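You operate a simulated robot arm through the tools that you are given. There is no shell and no other tool. Be economical: measure what you need, move in short steps, check, and stop when the job is done.

Carry out the task below with a simulated robot arm. There is one attempt and no reset: what you move stays moved.

JOB
Zero the length gauge on the bright rod, then measure the stud from the black cradle.
Fine: rod into the free slot of the green cradle; the stud stays in the gauge, the slide goes back.
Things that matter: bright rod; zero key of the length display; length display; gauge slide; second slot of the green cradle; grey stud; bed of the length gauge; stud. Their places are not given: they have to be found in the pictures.

The check looks at the end state, three seconds after you hand in, the way a careful person would. Anything else that was tipped, shoved, dropped, spilled or broken makes it a failure.

ROBOT AND FRAMES
A 6-joint arm with a two-finger parallel gripper, fixed in place. Base frame: the origin is at the foot of the arm, x ahead of it, y to its left, z up; the work surface is at about z = 0.882. Units: m, degrees, N and s.
With the tool pointing down near the work surface it reaches from about 0.24 to 0.64 m from the base axis. Its first joint turns from -66.0 to 66.0 degrees. Payload 2.7 kg.
The TCP is the grasp point between the finger pads, 0.023 m short of the fingertips. In the tool frame z runs along the fingers and y along their closing line. Largest opening 0.094 m; finger width 0.038, thickness 0.01; the body of the gripper, 0.054 by 0.096 m, starts 0.039 m behind the TCP.
Orientation is told as [roll, pitch, yaw] about the base's x, y, z axes, in that order, counted from this pose: with the fingers straight down and closing along the base's y, the tool's x points along the base's -x, its y along +y and its z along -z.

CONTROLS
- The arm moves only by the tool jog_arm. Its argument "series" is a list of rows, each a list of 7 numbers: the shift along the base's x, y, z in m, then the turn, a rotation vector about the base's x, y, z in degrees, then the opening, from 0 (shut) to 1 (fully open). In form: [[dx, dy, dz, rx, ry, rz, claw], ...]. A call has 1 to 20 rows; each row is the pose to reach, as a shift and turn from the pose commanded when the call began. Rows are played at 5 a second. More than 0.05 m and 8.6 degrees between two rows, or a gripper value outside its range, and nothing of the call is played. Where a pose cannot be reached the arm comes as near as it can. A force on the tool above 70 N (or 10 N above the force at the start of the call, whichever is more), or a blocked arm, ends the call early, and 0.2 s more pass. Each finger travels about 0.045 m/s and halts on what it meets, pressing with about 33 N; the grip force reading is that of the motor and also rises with nothing between the fingers. The clock runs only during rows and for 0.2 s after the last one: add rows that repeat a pose to give the fingers time. The reply holds the time, the measured pose of the TCP, the force on the tool along the base axes, the opening and the grip force, in the units named above and with some noise, and new pictures: "pictures" is both (left out), scene, wrist or none.
- Cameras (640 x 400 px; columns grow to the right, rows downward): "scene" is fixed at [0.074, -0.4243, 1.4125]; the picture's right is [0.81, -0.58, 0.00], its down [-0.28, -0.39, -0.87] and it looks along [0.51, 0.71, -0.48] (base axes); focal length 343 px, centre (320, 200). "wrist" rides on the gripper at [-0.039, 0, -0.044] in the tool frame; the picture's right is [0.00, -1.00, 0.00], its down [0.97, 0.00, -0.24] and it looks along [0.24, 0.00, 0.97] (tool axes); focal length 218 px, centre (320, 200).
- measure_at(camera, pixels): for up to 12 pixels [column, row] of the newest picture of that camera ("zoom" is the newest enlarged one), the place [x, y, z] in the base frame of the surface seen there, good to about 0.002 m. No time passes.
- close_up(camera, box): a new picture of the part [left, top, right, bottom] of that camera's present view, enlarged. No time passes.
- hand_in(): hands the job in; it is judged then, once.

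Go step by step. Measure first, check grasps and placings, and put right what went wrong. The budget is 80 turns and 120 pictures, counting those below and the enlarged ones. Unless the task says otherwise, let go and move clear before handing in, and close with one line.

The tools are called after "Call:" as a command line: name --pt "numbers of a row" for each row, then --argument value for the rest, lists and objects as JSON in quotes. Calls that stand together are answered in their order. jog_arm: Moves the arm, as the interface text tells. Its arguments: {"type":"object","properties":{"series":{"type":"array"},"pictures":{"type":"string","enum":["both","scene","wrist","none"]}},"required":["series"]} The other tools are called the same way: measure_at (camera, pixels) gives the place of the surface under pixels of a picture; close_up (camera, box) takes an enlarged picture of a part of a camera's view; hand_in () hands the job in.

At the start:

```text
time: 0.0
position: [0.4089, 0.0731, 1.1608]
ee_rot: [0.0, 0.0, 0.1]
ft_force: [0.5, 0.0, 0.0]
width: 0.094
grasp_force: 0.1
```

scene: 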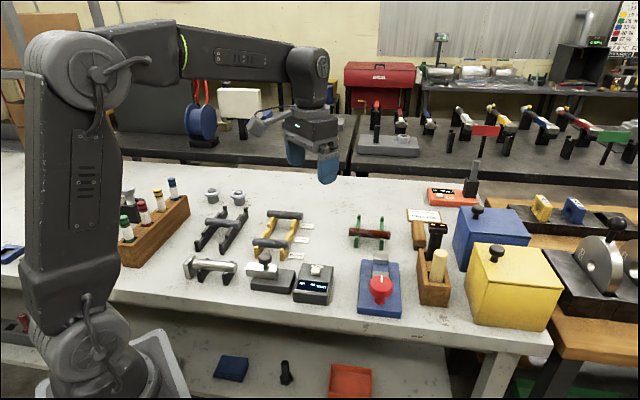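
wrist: 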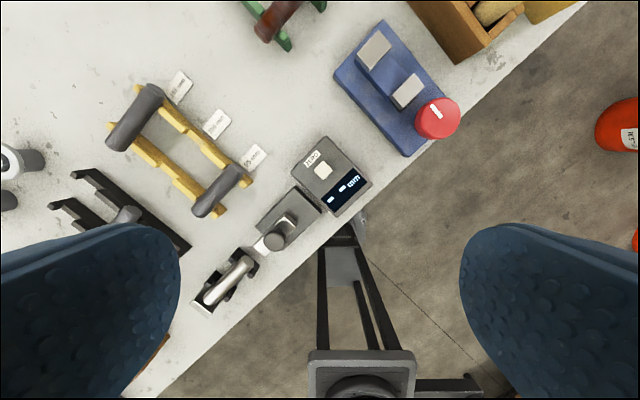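

The pictures show a gauge bed with a bright rod near scene (210,267), a slide near (265,262), a display near (314,283), and cradles: black (222,230), yellow (278,232), green (370,235). I'll enlarge those parts first.

Call:
close_up --camera "scene" --box '[170, 170, 350, 310]'

Call:
close_up --camera "scene" --box '[320, 190, 480, 320]'

Call:
close_up --camera "wrist" --box '[0, 60, 400, 320]'

```text
2.86 times, centred on (260, 240) of scene
```

zoom: 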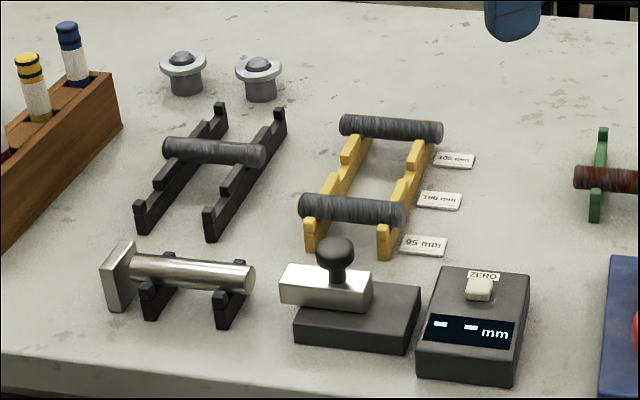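

```text
3.08 times, centred on (400, 255) of scene
```

zoom: 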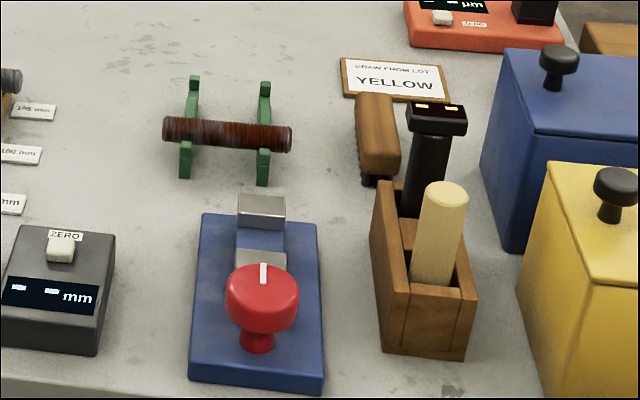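

```text
1.54 times, centred on (200, 190) of wrist
```

zoom: 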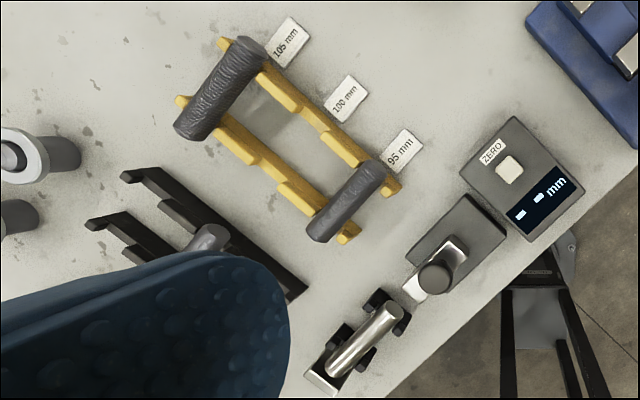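

The bright rod lies on two rests between a left anvil and a knobbed slide. The green cradle carries one brown rod. I'll measure these from a fresh enlargement.

Call:
close_up --camera "scene" --box '[175, 235, 335, 310]'

```text
4.00 times, centred on (255, 272) of scene
```

zoom: 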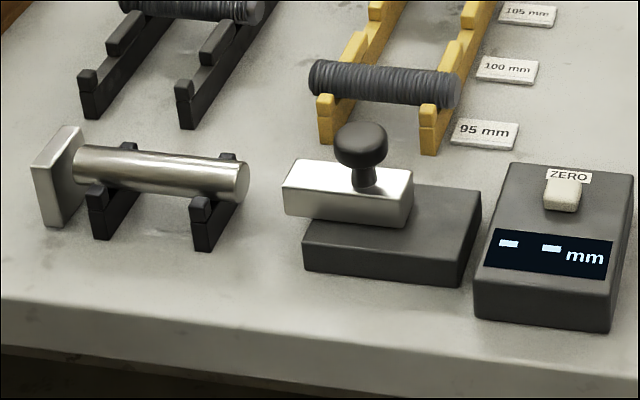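

Call:
measure_at --camera "zoom" --pixels '[[85, 151], [160, 157], [236, 164], [245, 183], [66, 132], [50, 190], [290, 190], [300, 165], [400, 172], [360, 130], [385, 140], [562, 185]]'

Call:
measure_at --camera "zoom" --pixels '[[350, 205], [320, 235], [465, 195], [440, 260], [310, 265], [460, 285], [120, 235], [200, 200], [225, 155], [95, 190], [128, 150], [270, 260]]'

```text
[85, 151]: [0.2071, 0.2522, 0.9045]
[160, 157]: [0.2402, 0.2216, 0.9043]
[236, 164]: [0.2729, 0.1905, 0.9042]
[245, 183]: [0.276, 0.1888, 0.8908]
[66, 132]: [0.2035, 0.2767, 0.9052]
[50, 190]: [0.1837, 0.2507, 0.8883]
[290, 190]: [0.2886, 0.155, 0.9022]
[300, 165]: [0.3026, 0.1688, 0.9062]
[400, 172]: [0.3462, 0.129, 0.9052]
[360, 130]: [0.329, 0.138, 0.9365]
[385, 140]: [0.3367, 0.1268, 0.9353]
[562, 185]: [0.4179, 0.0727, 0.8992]
```

```text
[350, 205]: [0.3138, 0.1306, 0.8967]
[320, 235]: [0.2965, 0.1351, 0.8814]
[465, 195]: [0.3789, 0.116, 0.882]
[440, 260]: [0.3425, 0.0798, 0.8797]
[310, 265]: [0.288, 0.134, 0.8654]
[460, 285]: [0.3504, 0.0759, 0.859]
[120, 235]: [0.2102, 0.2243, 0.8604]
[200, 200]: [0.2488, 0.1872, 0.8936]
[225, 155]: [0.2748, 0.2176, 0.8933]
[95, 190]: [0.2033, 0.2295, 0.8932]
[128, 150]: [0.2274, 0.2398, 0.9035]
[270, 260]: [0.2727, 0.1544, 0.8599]
```

The gauge axis runs along about (0.73,-0.68), with the rod top at z≈0.905 and the knob near (0.333,0.132). Next I'll look at the green and black cradles.

Call:
close_up --camera "scene" --box '[330, 200, 410, 260]'

Call:
measure_at --camera "zoom" --pixels '[[200, 60], [400, 60], [130, 220], [300, 240], [450, 250], [200, 300], [400, 330], [300, 120], [300, 340], [200, 200], [400, 200], [520, 240]]'

Call:
close_up --camera "scene" --box '[180, 180, 280, 260]'

```text
6.67 times, centred on (370, 230) of scene
```

zoom: 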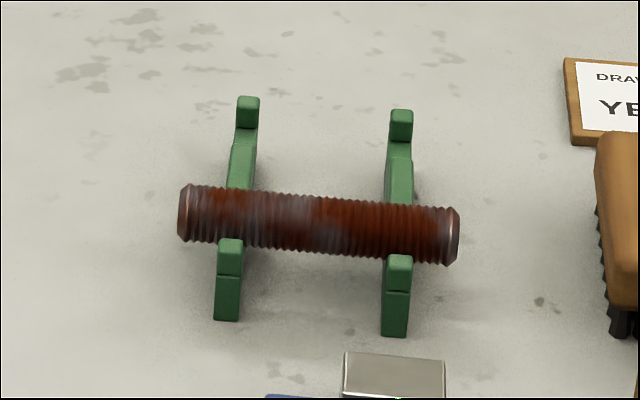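

```text
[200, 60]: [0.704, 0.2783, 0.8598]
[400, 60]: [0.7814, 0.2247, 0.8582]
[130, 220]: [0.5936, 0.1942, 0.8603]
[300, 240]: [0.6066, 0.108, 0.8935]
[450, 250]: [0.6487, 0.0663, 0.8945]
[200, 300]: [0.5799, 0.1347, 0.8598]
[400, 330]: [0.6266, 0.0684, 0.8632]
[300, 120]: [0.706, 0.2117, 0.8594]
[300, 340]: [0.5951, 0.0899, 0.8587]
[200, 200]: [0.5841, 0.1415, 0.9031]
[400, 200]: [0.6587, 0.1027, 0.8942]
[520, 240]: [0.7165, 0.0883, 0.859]
```

```text
5.00 times, centred on (230, 220) of scene
```

zoom: 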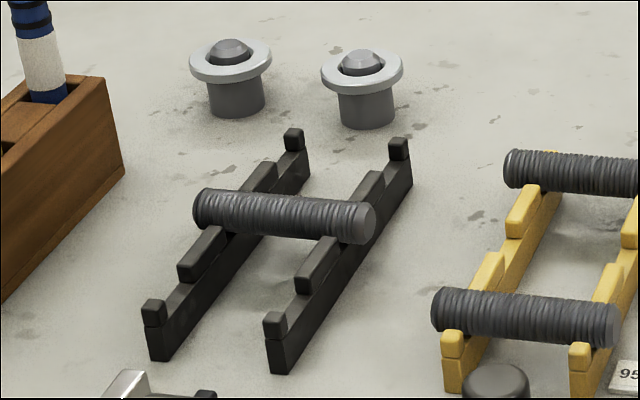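

Table is at z≈0.860; the green cradle's free slot is the rear one, behind the brown rod. I'll measure the green cradle's posts and the black cradle's stud.

Call:
measure_at --camera "zoom" --pixels '[[205, 195], [285, 202], [362, 208], [366, 228], [294, 132], [398, 142], [264, 168], [370, 178], [208, 235], [318, 270], [153, 305], [275, 318]]'

Call:
close_up --camera "scene" --box '[340, 205, 400, 255]'

Call:
measure_at --camera "zoom" --pixels '[[240, 75], [425, 90], [230, 145], [420, 160], [225, 170], [425, 185], [220, 245], [425, 265], [160, 180], [320, 200], [485, 215], [230, 115]]'

```text
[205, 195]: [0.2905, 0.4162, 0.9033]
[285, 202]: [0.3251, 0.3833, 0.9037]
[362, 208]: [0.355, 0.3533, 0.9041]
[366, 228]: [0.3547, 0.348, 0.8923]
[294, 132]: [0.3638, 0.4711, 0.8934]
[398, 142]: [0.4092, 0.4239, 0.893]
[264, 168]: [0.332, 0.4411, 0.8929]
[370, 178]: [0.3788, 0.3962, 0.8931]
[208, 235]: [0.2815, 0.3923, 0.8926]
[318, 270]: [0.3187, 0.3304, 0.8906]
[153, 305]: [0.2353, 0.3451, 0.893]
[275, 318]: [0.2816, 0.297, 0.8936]
```

```text
8.00 times, centred on (370, 230) of scene
```

zoom: 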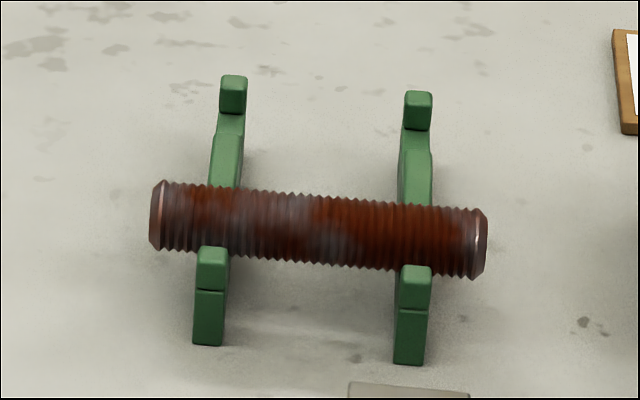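

```text
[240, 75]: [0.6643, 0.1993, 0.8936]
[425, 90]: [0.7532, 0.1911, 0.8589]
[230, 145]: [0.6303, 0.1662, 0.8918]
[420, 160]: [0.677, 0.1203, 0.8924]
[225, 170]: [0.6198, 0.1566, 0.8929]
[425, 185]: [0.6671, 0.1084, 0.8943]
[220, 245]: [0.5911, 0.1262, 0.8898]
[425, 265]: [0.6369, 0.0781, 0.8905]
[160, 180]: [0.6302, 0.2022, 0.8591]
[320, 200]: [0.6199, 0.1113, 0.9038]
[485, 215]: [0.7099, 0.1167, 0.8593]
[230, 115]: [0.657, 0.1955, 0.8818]
```

All rod axes run at about -44° in the base frame, and the free green slot centre is near (0.668,0.158), so it's far out and may need a tilted tool. First I'll go above the slide knob with yaw about 46.5° to check it.

Call:
jog_arm --pt "-0.0095 0.0076 -0.018 0 0 5.8 1" --pt "-0.019 0.0152 -0.036 0 0 11.6 1" --pt "-0.0285 0.0228 -0.053 0 0 17.4 1" --pt "-0.038 0.0304 -0.07 0 0 23.2 1" --pt "-0.0475 0.038 -0.088 0 0 29 1" --pt "-0.057 0.0456 -0.106 0 0 34.8 1" --pt "-0.0665 0.0532 -0.124 0 0 40.6 1" --pt "-0.076 0.061 -0.141 0 0 46.4 1" --pt "-0.076 0.061 -0.141 0 0 46.4 1" --pictures "both"

```text
time: 2.0
position: [0.3335, 0.1356, 1.0185]
ee_rot: [0.0, 0.0, 46.5]
ft_force: [0.2, 0.3, -0.3]
width: 0.0939
grasp_force: 0.1
```

scene: 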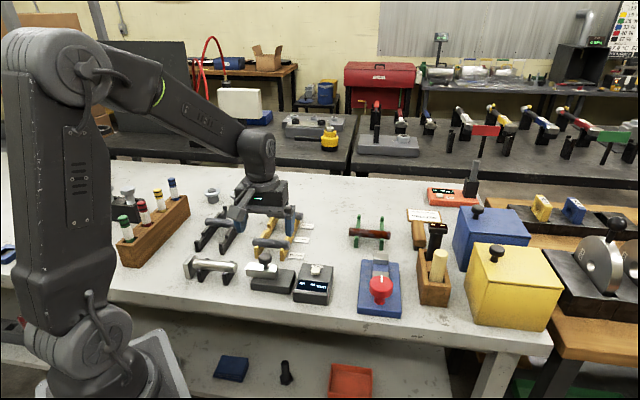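
wrist: 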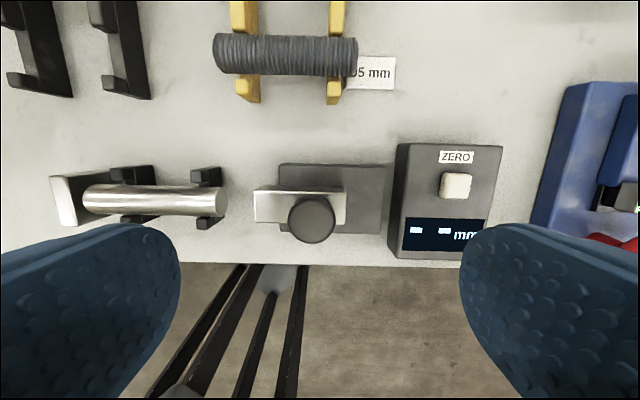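

The rod lies almost level in the wrist picture; I'll measure knob and rod points more precisely from here.

Call:
measure_at --camera "wrist" --pixels '[[311, 213], [289, 215], [334, 215], [311, 198], [259, 205], [110, 189], [200, 190], [225, 200], [456, 186], [150, 196], [68, 200], [345, 205]]'

Call:
close_up --camera "wrist" --box '[40, 140, 360, 260]'

```text
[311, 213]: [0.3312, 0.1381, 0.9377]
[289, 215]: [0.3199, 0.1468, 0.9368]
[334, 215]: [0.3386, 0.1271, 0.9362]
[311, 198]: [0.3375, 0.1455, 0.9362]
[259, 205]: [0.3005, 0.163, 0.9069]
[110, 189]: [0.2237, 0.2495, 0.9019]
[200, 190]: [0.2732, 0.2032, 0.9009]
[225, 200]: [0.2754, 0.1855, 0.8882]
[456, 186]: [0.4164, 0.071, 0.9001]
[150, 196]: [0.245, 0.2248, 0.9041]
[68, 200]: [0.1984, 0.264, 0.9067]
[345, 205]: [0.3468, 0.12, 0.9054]
```

```text
2.00 times, centred on (200, 200) of wrist
```

zoom: 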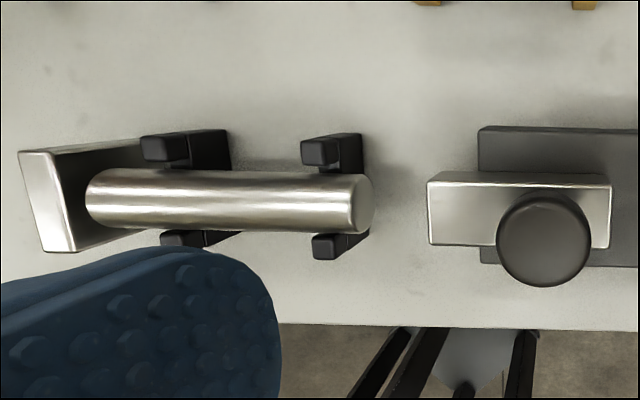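

The knob centre is about (0.3295,0.1355), with its top at 0.937 and a diameter of 27 mm. I'll descend to TCP z≈0.935 and close on it.

Call:
jog_arm --pt "-0.002 0 -0.03 0 0 0 0.68" --pt "-0.004 0 -0.055 0 0 0 0.68" --pt "-0.004 0 -0.075 0 0 0 0.68" --pt "-0.004 0 -0.084 0 0 0 0.68" --pt "-0.004 0 -0.084 0 0 0 0.5" --pt "-0.004 0 -0.084 0 0 0 0.3" --pt "-0.004 0 -0.084 0 0 0 0.15" --pt "-0.004 0 -0.084 0 0 0 0.15" --pictures "both"

```text
time: 3.8
position: [0.3283, 0.1375, 0.9353]
ee_rot: [0.2, 0.2, 46.4]
ft_force: [-31.0, 36.4, 2.8]
width: 0.0296
grasp_force: 44.1
```

scene: 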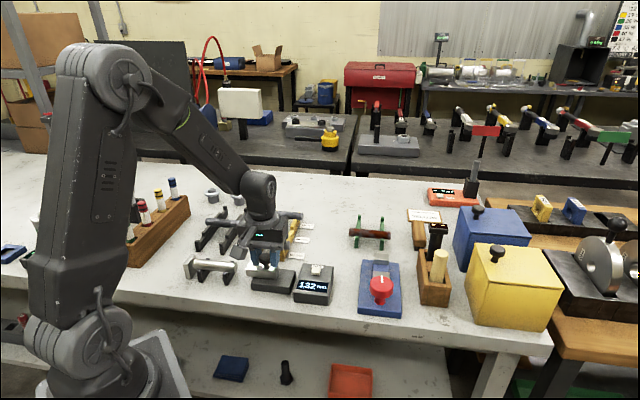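
wrist: 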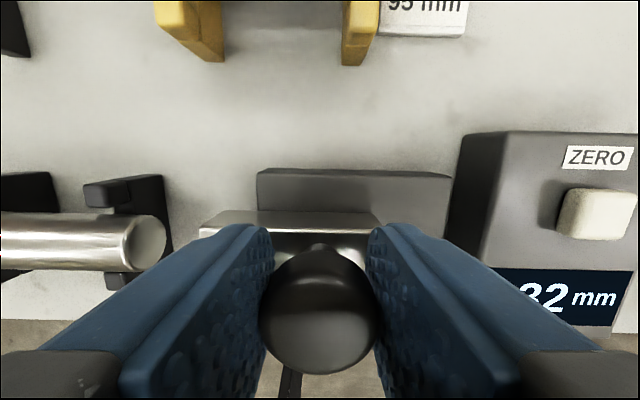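

The grip holds the knob and the display now reads about 132 mm, so there's roughly 32 mm of travel before the rod seats. I'll slide 26 mm toward the anvil.

Call:
jog_arm --pt "-0.0043 0.0042 0 0 0 0 0.15" --pt "-0.0086 0.0084 0 0 0 0 0.15" --pt "-0.0128 0.0126 0 0 0 0 0.15" --pt "-0.0157 0.0154 0 0 0 0 0.15" --pt "-0.0186 0.0182 0 0 0 0 0.15" --pt "-0.0186 0.0182 0 0 0 0 0.15" --pictures "both"

Call:
close_up --camera "scene" --box '[175, 235, 335, 310]'

```text
time: 5.2
position: [0.3125, 0.1511, 0.9363]
ee_rot: [0.0, 0.1, 46.4]
ft_force: [-3.4, -4.9, -14.6]
width: 0.0296
grasp_force: 44.9
```

scene: 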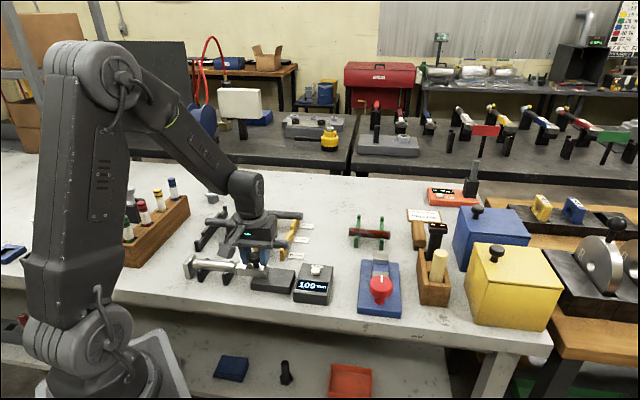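
wrist: 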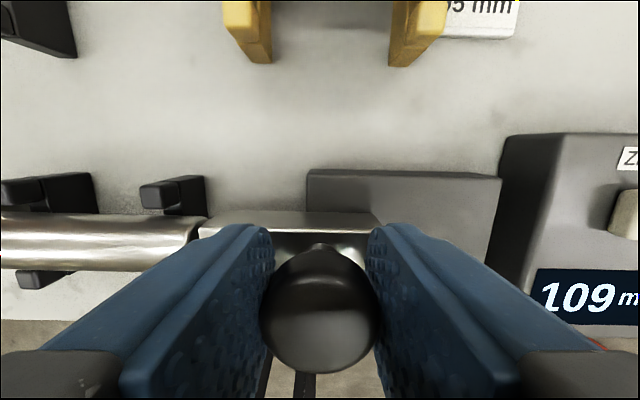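

```text
4.00 times, centred on (255, 272) of scene
```

zoom: 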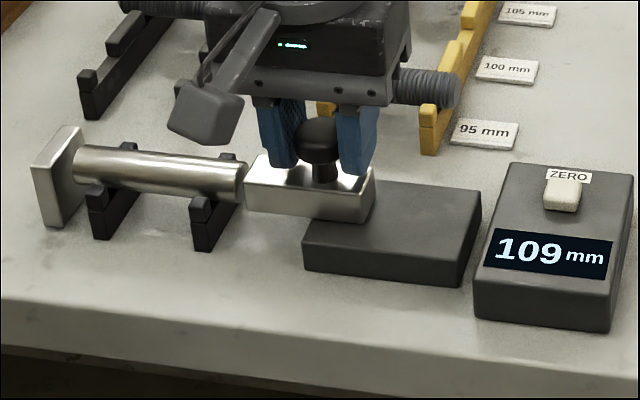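

Display reads 109 mm with the slide close to the rod. I'll continue in small steps.

Call:
jog_arm --pt "-0.0021 0.0021 0 0 0 0 0.15" --pt "-0.0043 0.0042 0 0 0 0 0.15" --pt "-0.0057 0.0056 0 0 0 0 0.15" --pt "-0.0057 0.0056 0 0 0 0 0.15" --pictures "wrist"

Call:
close_up --camera "scene" --box '[175, 235, 335, 310]'

```text
time: 6.2
position: [0.3051, 0.1589, 0.9367]
ee_rot: [0.1, 0.0, 46.5]
ft_force: [2.2, -0.7, -13.5]
width: 0.0294
grasp_force: 44.5
```

wrist: 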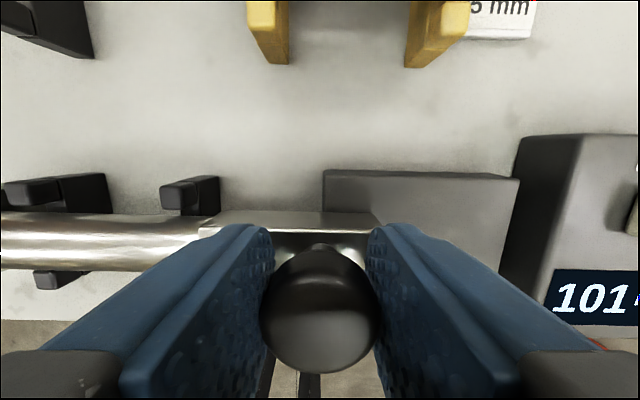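

```text
4.00 times, centred on (255, 272) of scene
```

zoom: 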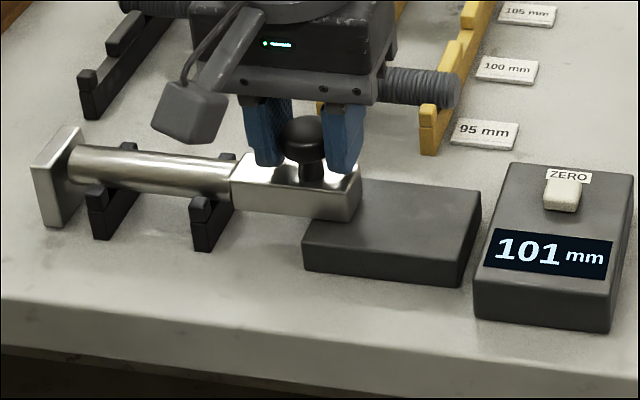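

Display reads 101 mm and the rod's left end is near the anvil. I'll press on gently with a few more millimetres until the force rises.

Call:
jog_arm --pt "-0.001 0.001 0 0 0 0 0.15" --pt "-0.002 0.002 0 0 0 0 0.15" --pt "-0.0028 0.0028 0 0 0 0 0.15" --pt "-0.0028 0.0028 0 0 0 0 0.15" --pictures "none"

Call:
close_up --camera "scene" --box '[175, 235, 335, 310]'

```text
time: 7.2
position: [0.3031, 0.1601, 0.9373]
ee_rot: [0.0, 0.0, 46.4]
ft_force: [-4.0, -6.6, 1.1]
width: 0.0295
grasp_force: 45.2
```

```text
4.00 times, centred on (255, 272) of scene
```

zoom: 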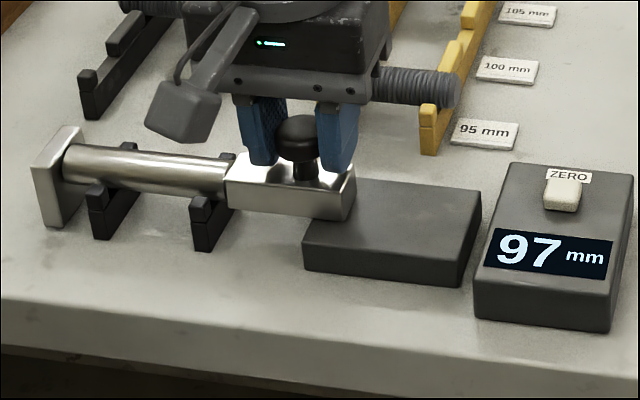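

Now 97 mm with no clear contact force yet. I'll continue.

Call:
jog_arm --pt "-0.001 0.001 0 0 0 0 0.15" --pt "-0.002 0.002 0 0 0 0 0.15" --pt "-0.0028 0.0028 0 0 0 0 0.15" --pt "-0.0028 0.0028 0 0 0 0 0.15" --pictures "none"

Call:
close_up --camera "scene" --box '[175, 235, 335, 310]'

```text
time: 8.2
position: [0.3032, 0.1617, 0.9346]
ee_rot: [-0.3, 0.0, 46.4]
ft_force: [19.5, -47.2, 18.7]
width: 0.0294
grasp_force: 45.3
```

```text
4.00 times, centred on (255, 272) of scene
```

zoom: 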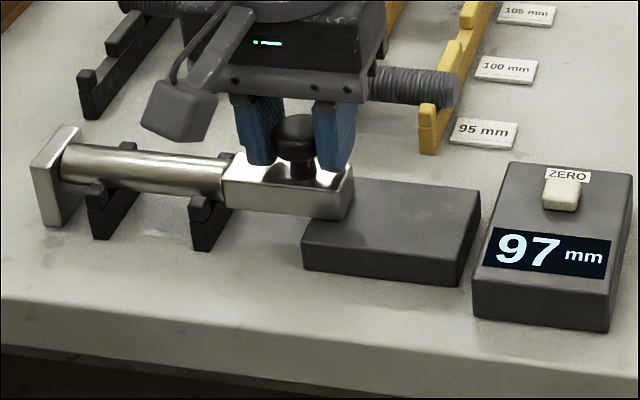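

Contact: about 50 N along the axis and the display steady at 97, so the rod is pinched against the anvil. I'll release the knob, lift, and move over the ZERO key.

Call:
jog_arm --pt "0 0 0 0 0 0 0.45" --pt "0 0 0 0 0 0 0.6" --pt "0 0 0 0 0 0 0.6" --pt "0 0 0.03 0 0 0 0.6" --pt "0 0 0.06 0 0 0 0.6" --pt "0.03 -0.023 0.06 0 0 0 0.3" --pt "0.06 -0.046 0.06 0 0 0 0" --pt "0.09 -0.07 0.06 0 0 0 0" --pt "0.1175 -0.0935 0.06 0 0 0 0" --pt "0.1175 -0.0935 0.06 0 0 0 0" --pictures "both"

Call:
close_up --camera "scene" --box '[175, 235, 335, 310]'

```text
time: 10.4
position: [0.4176, 0.0713, 0.9943]
ee_rot: [0.0, 0.1, 46.5]
ft_force: [-0.5, 0.3, -0.5]
width: 0.0001
grasp_force: 33.4
```

scene: 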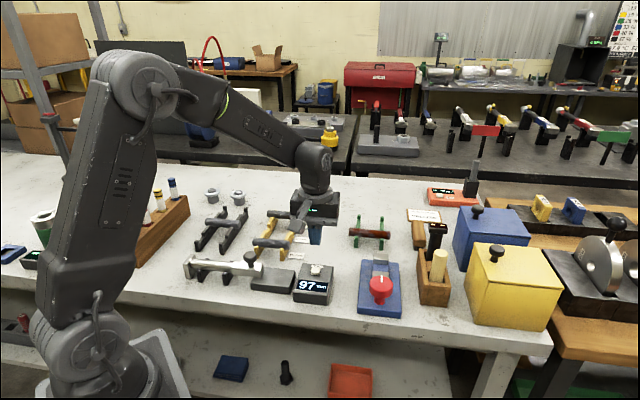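
wrist: 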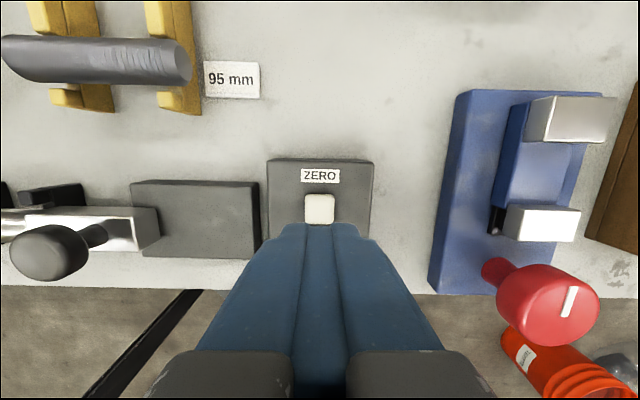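

```text
4.00 times, centred on (255, 272) of scene
```

zoom: 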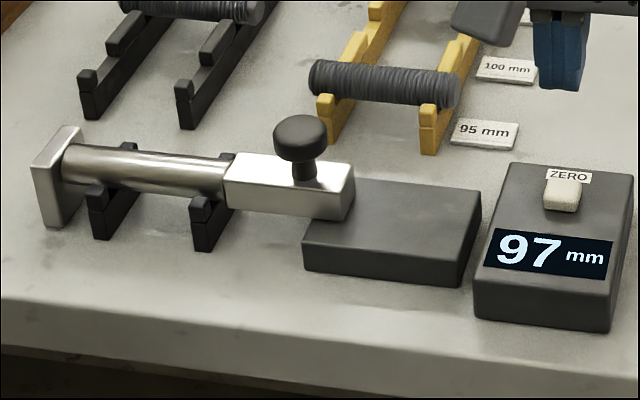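

The display still holds 97 with the slide seated. I'll check the key position from the wrist.

Call:
measure_at --camera "wrist" --pixels '[[319, 208], [308, 208], [331, 208], [319, 198], [319, 219], [345, 205]]'

```text
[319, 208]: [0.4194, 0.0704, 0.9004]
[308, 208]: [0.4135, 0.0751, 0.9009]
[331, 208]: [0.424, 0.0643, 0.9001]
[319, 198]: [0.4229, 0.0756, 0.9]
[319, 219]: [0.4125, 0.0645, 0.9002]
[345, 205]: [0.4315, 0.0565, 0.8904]
```

The key top is at z≈0.900 and the housing at 0.890. I'll press the closed fingertips down to about 4 mm below the key top.

Call:
jog_arm --pt "0.001 0 -0.03 0 0 0 0" --pt "0.001 0 -0.06 0 0 0 0" --pt "0.001 0 -0.07 0 0 0 0" --pt "0.001 0 -0.074 0 0 0 0" --pt "0.001 0 -0.077 0 0 0 0" --pt "0.001 0 -0.077 0 0 0 0" --pictures "scene"

Call:
close_up --camera "scene" --box '[175, 235, 335, 310]'

```text
time: 11.8
position: [0.4186, 0.0718, 0.9184]
ee_rot: [0.0, -0.1, 46.3]
ft_force: [-3.9, 0.2, 7.1]
width: 0.0
grasp_force: 33.2
```

scene: 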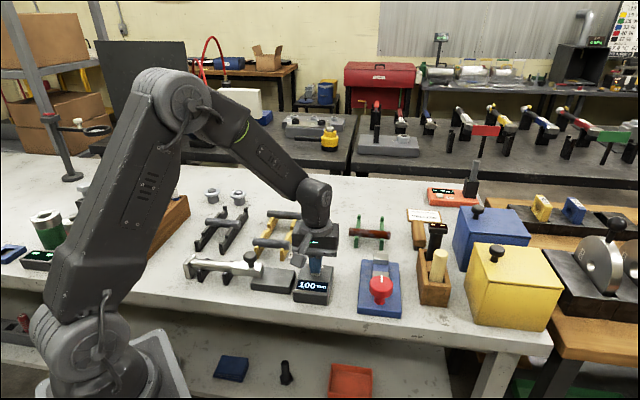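

```text
4.00 times, centred on (255, 272) of scene
```

zoom: 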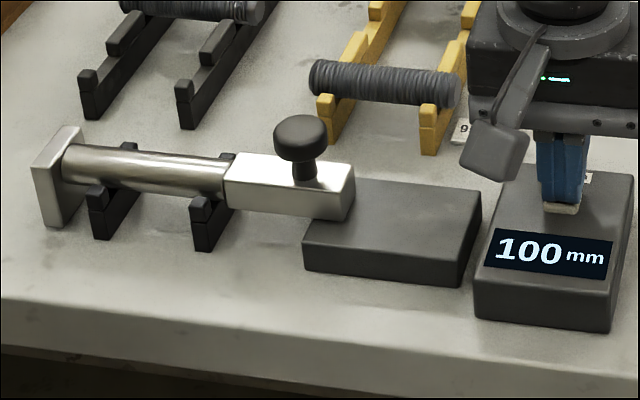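

The key took: the display now shows 100 mm. I'll lift, return to the knob, grip it, and pull the slide back about 33 mm.

Call:
jog_arm --pt "0 0 0.04 0 0 0 0" --pt "0 0 0.077 0 0 0 0.2" --pt "-0.035 0.028 0.077 0 0 0 0.4" --pt "-0.07 0.056 0.077 0 0 0 0.6" --pt "-0.1 0.08 0.077 0 0 0 0.68" --pt "-0.1145 0.0905 0.06 0 0 0 0.68" --pt "-0.1145 0.0905 0.035 0 0 0 0.68" --pt "-0.1145 0.0905 0.017 0 0 0 0.68" --pt "-0.1145 0.0905 0.017 0 0 0 0.5" --pt "-0.1145 0.0905 0.017 0 0 0 0.3" --pt "-0.1145 0.0905 0.017 0 0 0 0.15" --pt "-0.1145 0.0905 0.017 0 0 0 0.15" --pictures "both"

```text
time: 14.4
position: [0.3031, 0.1619, 0.9352]
ee_rot: [0.0, 0.0, 46.4]
ft_force: [0.1, 1.8, -5.8]
width: 0.0294
grasp_force: 44.8
```

scene: 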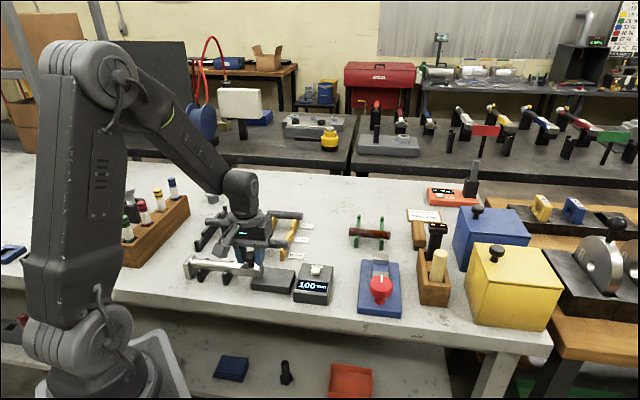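
wrist: 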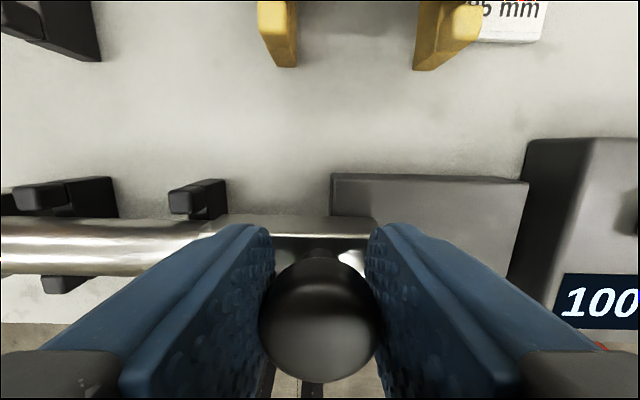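

The knob is gripped cleanly with low force and the display still reads 100. I'll retract 33 mm, release and lift.

Call:
jog_arm --pt "0.0043 -0.0042 0 0 0 0 0.15" --pt "0.0086 -0.0084 0 0 0 0 0.15" --pt "0.0128 -0.0126 0 0 0 0 0.15" --pt "0.0171 -0.0168 0 0 0 0 0.15" --pt "0.0207 -0.0203 0 0 0 0 0.15" --pt "0.0235 -0.0231 0 0 0 0 0.15" --pt "0.0235 -0.0231 0 0 0 0 0.15" --pt "0.0235 -0.0231 0 0 0 0 0.4" --pt "0.0235 -0.0231 0 0 0 0 0.6" --pt "0.0235 -0.0231 0 0 0 0 0.6" --pt "0.0235 -0.0231 0.03 0 0 0 0.6" --pt "0.0235 -0.0231 0.07 0 0 0 0.6" --pt "0.0235 -0.0231 0.11 0 0 0 0.6" --pictures "both"

Call:
close_up --camera "scene" --box '[175, 235, 335, 310]'

```text
time: 17.2
position: [0.3252, 0.1373, 1.0461]
ee_rot: [-0.1, 0.0, 46.4]
ft_force: [-0.2, 0.1, 0.4]
width: 0.056
grasp_force: 0.0
```

scene: 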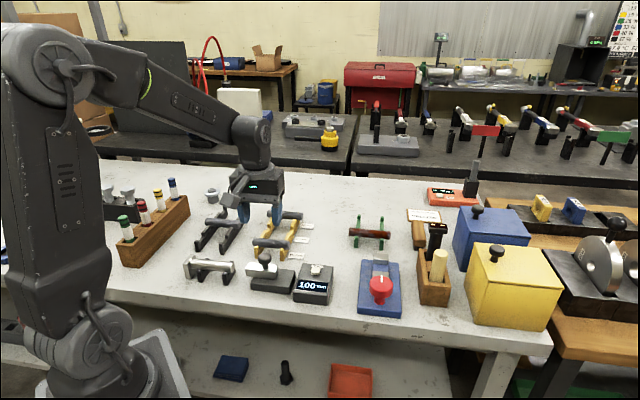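
wrist: 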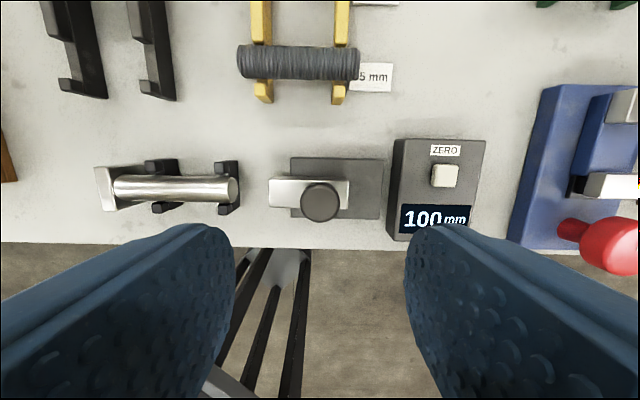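

```text
4.00 times, centred on (255, 272) of scene
```

zoom: 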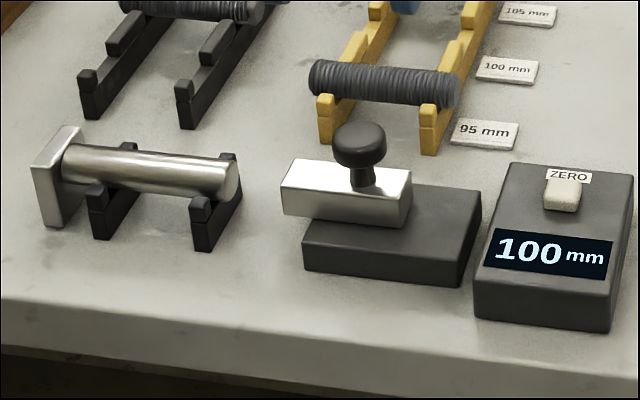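

The slide is back, and the display holds 100 mm. Next I'll turn to the rod-gripping yaw (-44°) and move above the green cradle, to measure its free slot and test the reach while empty.

Call:
jog_arm --pt "0.02 0 0.01 0 0 -6.5 0.6" --pt "0.04 0 0.02 0 0 -13 0.6" --pt "0.06 0 0.02 0 0 -19.5 0.6" --pt "0.08 0 0.02 0 0 -26 0.6" --pt "0.1 0 0.02 0 0 -32.5 0.6" --pt "0.12 0 0.02 0 0 -39 0.6" --pt "0.14 0 0.02 0 0 -45.5 0.6" --pt "0.16 0 0.02 0 0 -52 0.6" --pt "0.18 0 0.02 0 0 -58.5 0.6" --pt "0.2 0 0.02 0 0 -65 0.6" --pt "0.215 0 0.02 0 0 -71.5 0.6" --pt "0.23 0 0.02 0 0 -78 0.6" --pt "0.245 0 0.02 0 0 -84.5 0.6" --pt "0.26 0 0.02 0 0 -90.6 0.6" --pt "0.26 0 0.02 0 0 -90.6 0.6" --pictures "both"

```text
time: 20.4
position: [0.5867, 0.1368, 1.0661]
ee_rot: [-0.1, 0.0, -44.3]
ft_force: [0.0, 1.2, -0.2]
width: 0.0563
grasp_force: 0.0
```

scene: 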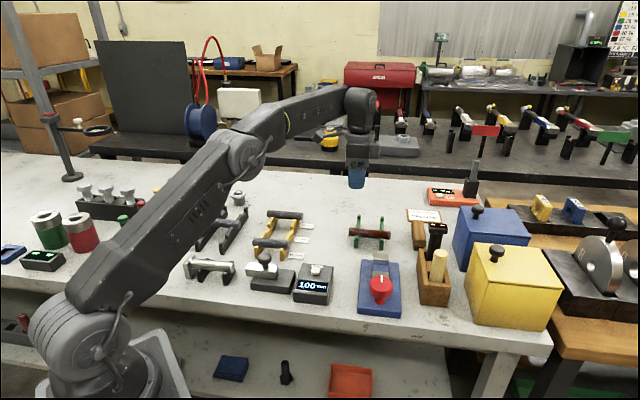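
wrist: 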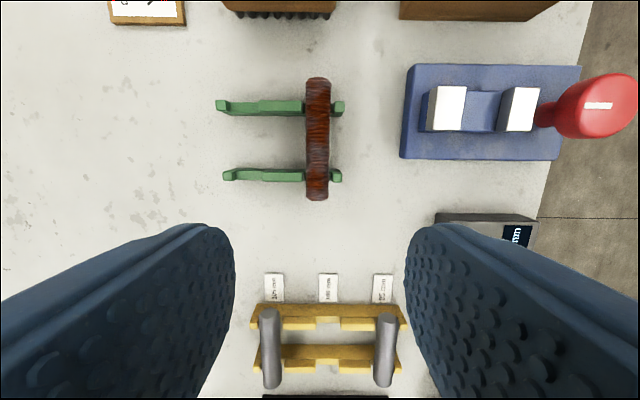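

The wrist picture shows the green cradle well: brown rod at col 318, free slot between cols ~230-258. I'll enlarge and measure.

Call:
close_up --camera "wrist" --box '[200, 60, 360, 210]'

```text
2.67 times, centred on (280, 135) of wrist
```

zoom: 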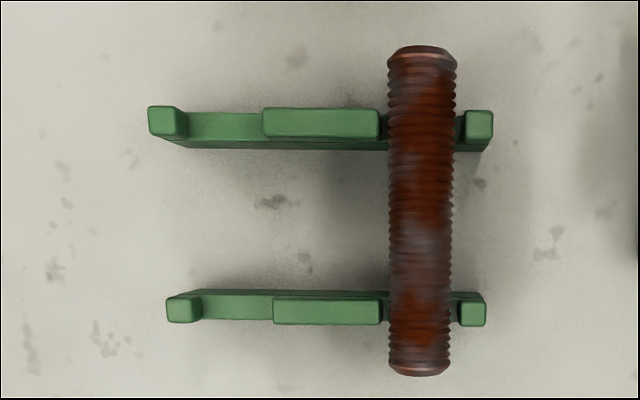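

Call:
measure_at --camera "zoom" --pixels '[[156, 120], [178, 120], [225, 123], [270, 122], [370, 122], [173, 309], [192, 309], [232, 306], [281, 312], [375, 312], [421, 60], [419, 360]]'

```text
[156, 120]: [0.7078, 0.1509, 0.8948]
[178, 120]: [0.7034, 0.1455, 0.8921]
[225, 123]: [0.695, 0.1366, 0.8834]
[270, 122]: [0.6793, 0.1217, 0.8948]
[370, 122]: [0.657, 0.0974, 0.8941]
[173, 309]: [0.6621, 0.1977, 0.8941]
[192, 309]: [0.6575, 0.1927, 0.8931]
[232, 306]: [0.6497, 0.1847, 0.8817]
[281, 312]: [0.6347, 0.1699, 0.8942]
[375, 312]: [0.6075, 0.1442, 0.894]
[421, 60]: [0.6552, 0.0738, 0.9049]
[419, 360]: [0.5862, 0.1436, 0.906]
```

The free slot's centre is about (0.668,0.157), the floor is at z≈0.882, and the axis is at about -45.5°. I'll test the reach with a 16° tilt about the rod axis, staying above everything at z≈0.95.

Call:
jog_arm --pt "0.02 0.005 0 2.8 -2.8 0 0.6" --pt "0.04 0.01 0 5.6 -5.6 0 0.6" --pt "0.06 0.015 -0.02 8.4 -8.4 0 0.6" --pt "0.0815 0.0196 -0.05 11.3 -11.3 0 0.6" --pt "0.0815 0.0196 -0.09 11.3 -11.3 0 0.6" --pt "0.0815 0.0196 -0.116 11.3 -11.3 0 0.6" --pt "0.0815 0.0196 -0.116 11.3 -11.3 0 0.6" --pictures "both"

```text
time: 22.0
position: [0.6625, 0.1547, 0.948]
ee_rot: [16.0, -0.2, -44.2]
ft_force: [-1.3, 0.7, 0.6]
width: 0.0564
grasp_force: 0.0
out of reach, approached as far as the arm can: row 2, 3, 4, 5, 6, 7
```

scene: 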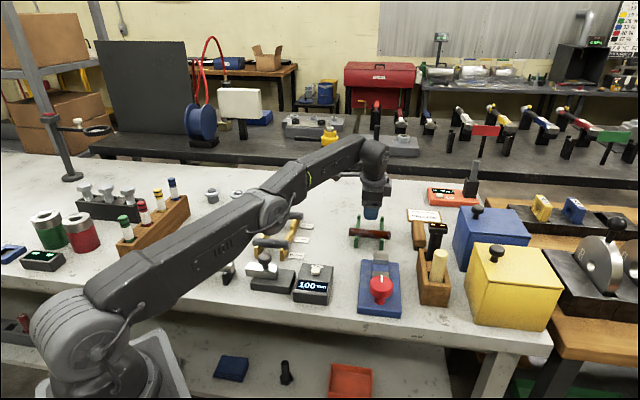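
wrist: 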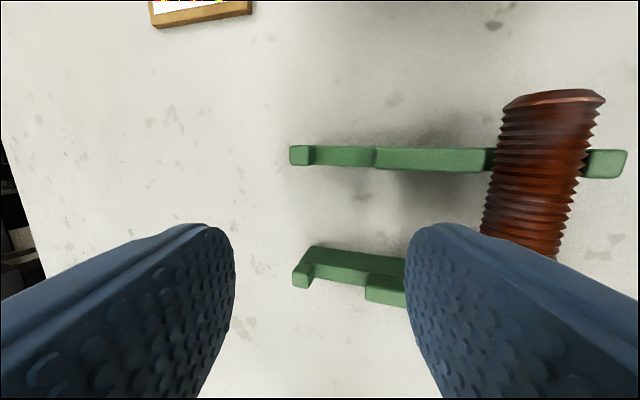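

The arm came within 6 mm at 16° tilt, so I'll try about 22° tilt at slightly lower height.

Call:
jog_arm --pt "-0.002 -0.002 0 2.1 -2.1 0 0.6" --pt "-0.002 -0.002 0 4.3 -4.3 0 0.6" --pt "-0.002 -0.002 -0.015 4.3 -4.3 0 0.6" --pt "-0.002 -0.002 -0.015 4.3 -4.3 0 0.6" --pictures "wrist"

```text
time: 23.0
position: [0.6617, 0.1534, 0.9328]
ee_rot: [22.1, -0.3, -44.3]
ft_force: [0.1, 0.1, -0.8]
width: 0.0563
grasp_force: 0.1
```

wrist: 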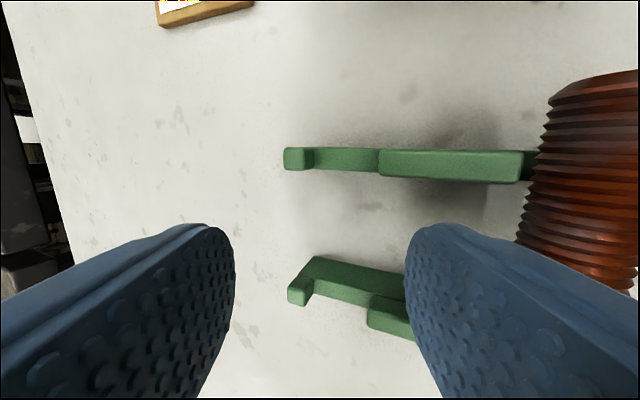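

At 22° everything is reachable. I'll nudge to the actual target xy (0.6665,0.1555) to confirm.

Call:
jog_arm --pt "0.005 0.002 0 0 0 0 0.6" --pt "0.005 0.002 -0.005 0 0 0 0.6" --pt "0.005 0.002 -0.005 0 0 0 0.6" --pictures "none"

```text
time: 23.8
position: [0.6665, 0.1548, 0.9286]
ee_rot: [22.2, -0.3, -44.4]
ft_force: [0.6, 0.1, 1.1]
width: 0.0564
grasp_force: 0.2
```

Reach confirmed at 22° tilt. Now I'll go back upright and over the bright rod.

Call:
jog_arm --pt "0 0 0.035 0 0 0 0.8" --pt "-0.02 0 0.07 -4 4 0 0.8" --pt "-0.05 0.0 0.1 -8 8 0 0.8" --pt "-0.09 0.01 0.1 -12 12 0 0.8" --pt "-0.13 0.02 0.1 -15.7 15.7 0 0.8" --pt "-0.175 0.03 0.1 -15.7 15.7 0 0.8" --pt "-0.22 0.037 0.1 -15.7 15.7 0 0.8" --pt "-0.265 0.044 0.1 -15.7 15.7 0 0.8" --pt "-0.31 0.051 0.1 -15.7 15.7 0 0.8" --pt "-0.35 0.058 0.1 -15.7 15.7 0 0.8" --pt "-0.39 0.065 0.1 -15.7 15.7 0 0.8" --pt "-0.4295 0.072 0.1 -15.7 15.7 0 0.8" --pt "-0.4295 0.072 0.1 -15.7 15.7 0 0.8" --pictures "both"

```text
time: 26.6
position: [0.2355, 0.2297, 1.031]
ee_rot: [-0.1, -0.1, -44.1]
ft_force: [-0.4, 0.3, -0.1]
width: 0.0751
grasp_force: 0.1
```

scene: 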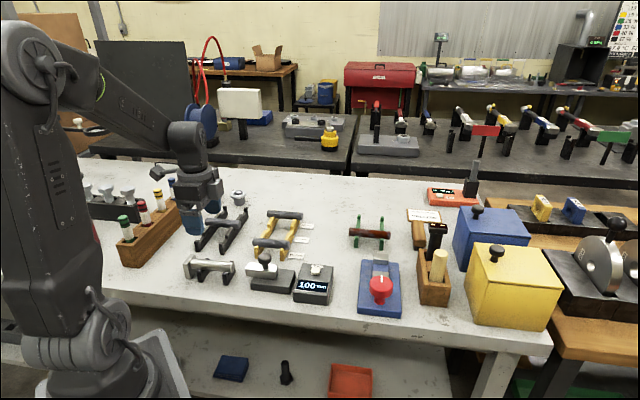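
wrist: 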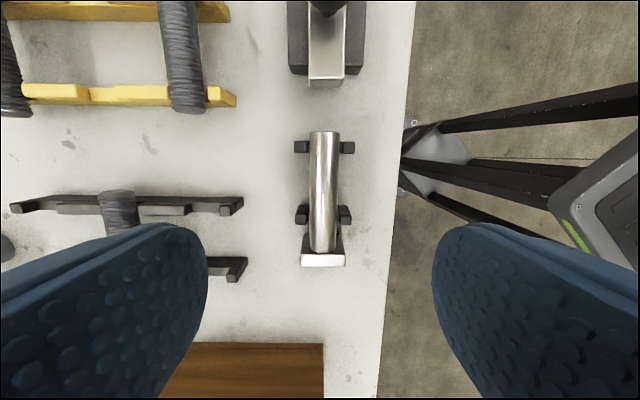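

The rod appears between its rests at (323,190). I'll measure it, the rests, and the wooden rack nearby.

Call:
close_up --camera "wrist" --box '[260, 110, 390, 280]'

Call:
measure_at --camera "wrist" --pixels '[[323, 135], [323, 190], [323, 247], [302, 147], [348, 147], [302, 215], [344, 215], [323, 260], [310, 190], [336, 190], [318, 346], [300, 350]]'

```text
2.35 times, centred on (325, 195) of wrist
```

zoom: 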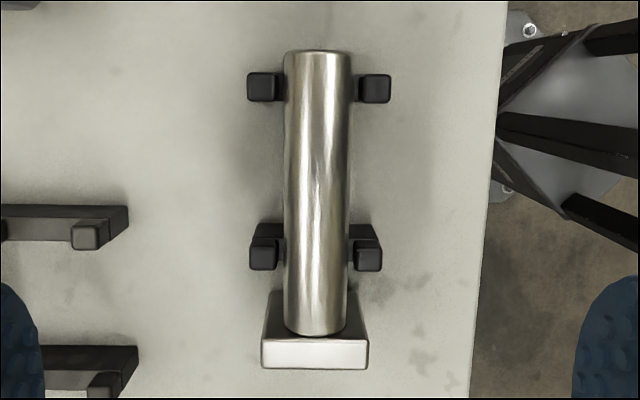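

```text
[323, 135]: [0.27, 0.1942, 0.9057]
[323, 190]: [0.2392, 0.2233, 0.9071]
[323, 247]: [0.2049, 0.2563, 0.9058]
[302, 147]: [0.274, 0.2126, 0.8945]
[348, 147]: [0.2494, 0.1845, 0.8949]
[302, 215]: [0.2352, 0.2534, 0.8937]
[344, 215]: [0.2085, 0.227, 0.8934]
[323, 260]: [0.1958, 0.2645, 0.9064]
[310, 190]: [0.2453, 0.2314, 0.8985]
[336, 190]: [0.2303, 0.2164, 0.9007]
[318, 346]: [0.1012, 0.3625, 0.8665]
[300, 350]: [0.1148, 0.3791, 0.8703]
```

Rod axis passes through (0.241,0.2215) between the rests at top z 0.906. I'll lower to TCP z≈0.9005 there and close.

Call:
jog_arm --pt "0.003 -0.004 -0.04 0 0 -0.7 0.8" --pt "0.0055 -0.0082 -0.08 0 0 -0.7 0.7" --pt "0.0055 -0.0082 -0.11 0 0 -0.7 0.65" --pt "0.0055 -0.0082 -0.1305 0 0 -0.7 0.65" --pt "0.0055 -0.0082 -0.1305 0 0 -0.7 0.65" --pictures "both"

```text
time: 27.8
position: [0.2424, 0.2195, 0.8996]
ee_rot: [0.0, 0.1, -44.9]
ft_force: [0.5, 0.6, 0.5]
width: 0.0612
grasp_force: 0.0
```

scene: 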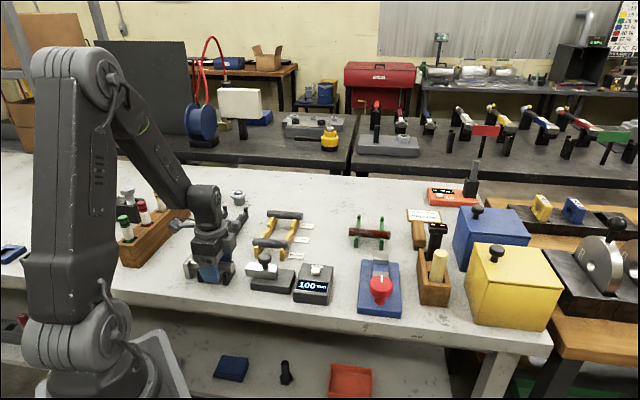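
wrist: 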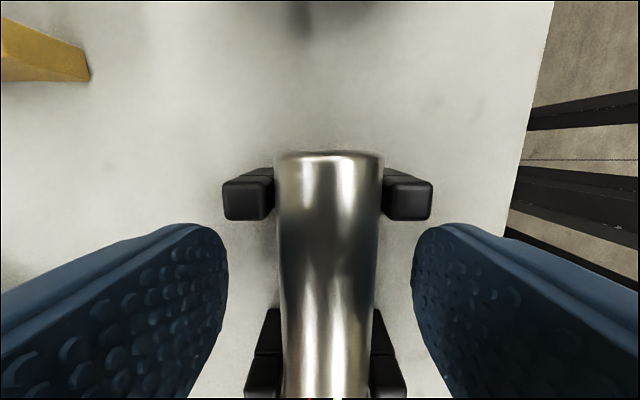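

The fingers straddle the rod between the rests, about 1 mm off-centre. I'll shift slightly, close, and check.

Call:
jog_arm --pt "-0.001 -0.001 0 0 0 0 0.5" --pt "-0.001 -0.001 0 0 0 0 0.3" --pt "-0.001 -0.001 0 0 0 0 0.1" --pt "-0.001 -0.001 0 0 0 0 0.1" --pt "-0.001 -0.001 0 0 0 0 0.1" --pictures "wrist"

```text
time: 29.0
position: [0.2414, 0.2178, 0.8972]
ee_rot: [-0.2, -0.1, -44.9]
ft_force: [-0.4, 0.2, 0.5]
width: 0.0232
grasp_force: 32.7
```

wrist: 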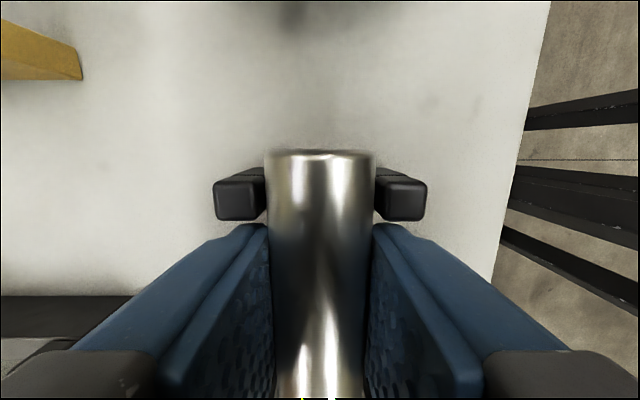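

Grip is solid (23 mm width, 33 N). I'll lift the rod straight up 0.13 m and carry it toward the green cradle, tilting 22° about its axis on the way.

Call:
jog_arm --pt "0 0 0.03 0 0 0 0.1" --pt "0 0 0.075 0 0 0 0.1" --pt "0 0 0.12 0 0 0 0.1" --pt "0.02 -0.005 0.14 0 0 0 0.1" --pt "0.06 -0.015 0.14 0 0 0 0.1" --pt "0.1 -0.025 0.14 0 0 0 0.1" --pt "0.14 -0.035 0.14 0 0 0 0.1" --pt "0.18 -0.045 0.14 0 0 0 0.1" --pt "0.22 -0.055 0.14 0 0 0 0.1" --pt "0.26 -0.065 0.14 2.6 -2.6 0 0.1" --pt "0.3 -0.072 0.14 5.2 -5.2 0 0.1" --pt "0.33 -0.076 0.14 7.8 -7.8 0 0.1" --pt "0.36 -0.08 0.14 10.4 -10.4 0 0.1" --pt "0.38 -0.08 0.14 13 -13 0 0.1" --pt "0.39 -0.08 0.14 15.6 -15.6 0 0.1" --pt "0.39 -0.08 0.14 15.6 -15.6 0 0.1" --pictures "both"

```text
time: 32.4
position: [0.6302, 0.1376, 1.0374]
ee_rot: [22.0, 0.1, -45.0]
ft_force: [0.6, 0.4, 0.0]
width: 0.0091
grasp_force: 0.0
```

scene: 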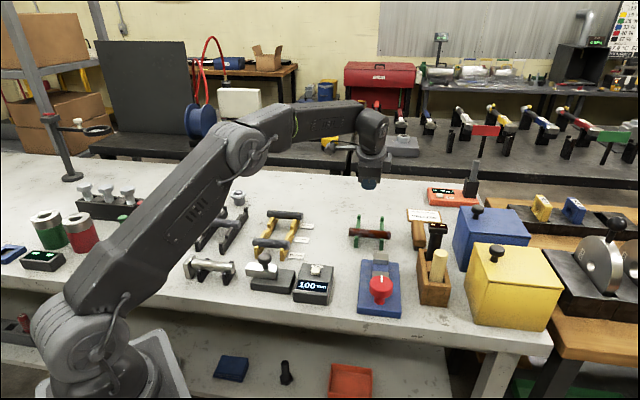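
wrist: 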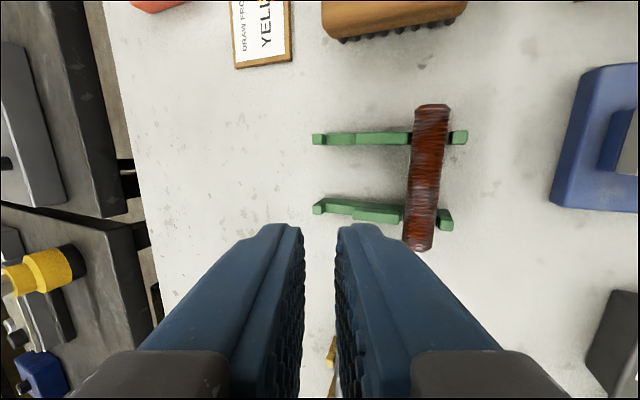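

The gripper shows width 9 mm, so the rod slipped out and seems to still be on the gauge at (210,267). I'll look at its state.

Call:
close_up --camera "scene" --box '[175, 235, 335, 310]'

```text
4.00 times, centred on (255, 272) of scene
```

zoom: 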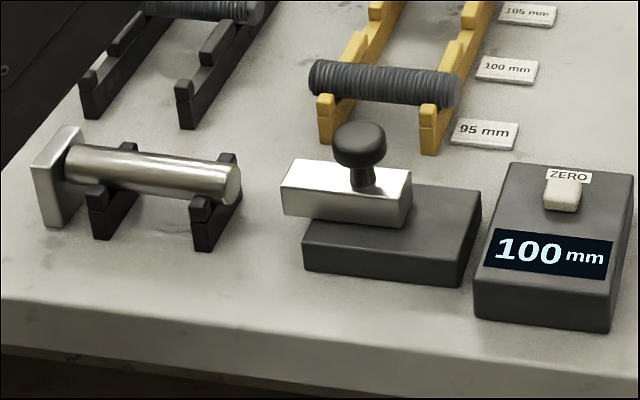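

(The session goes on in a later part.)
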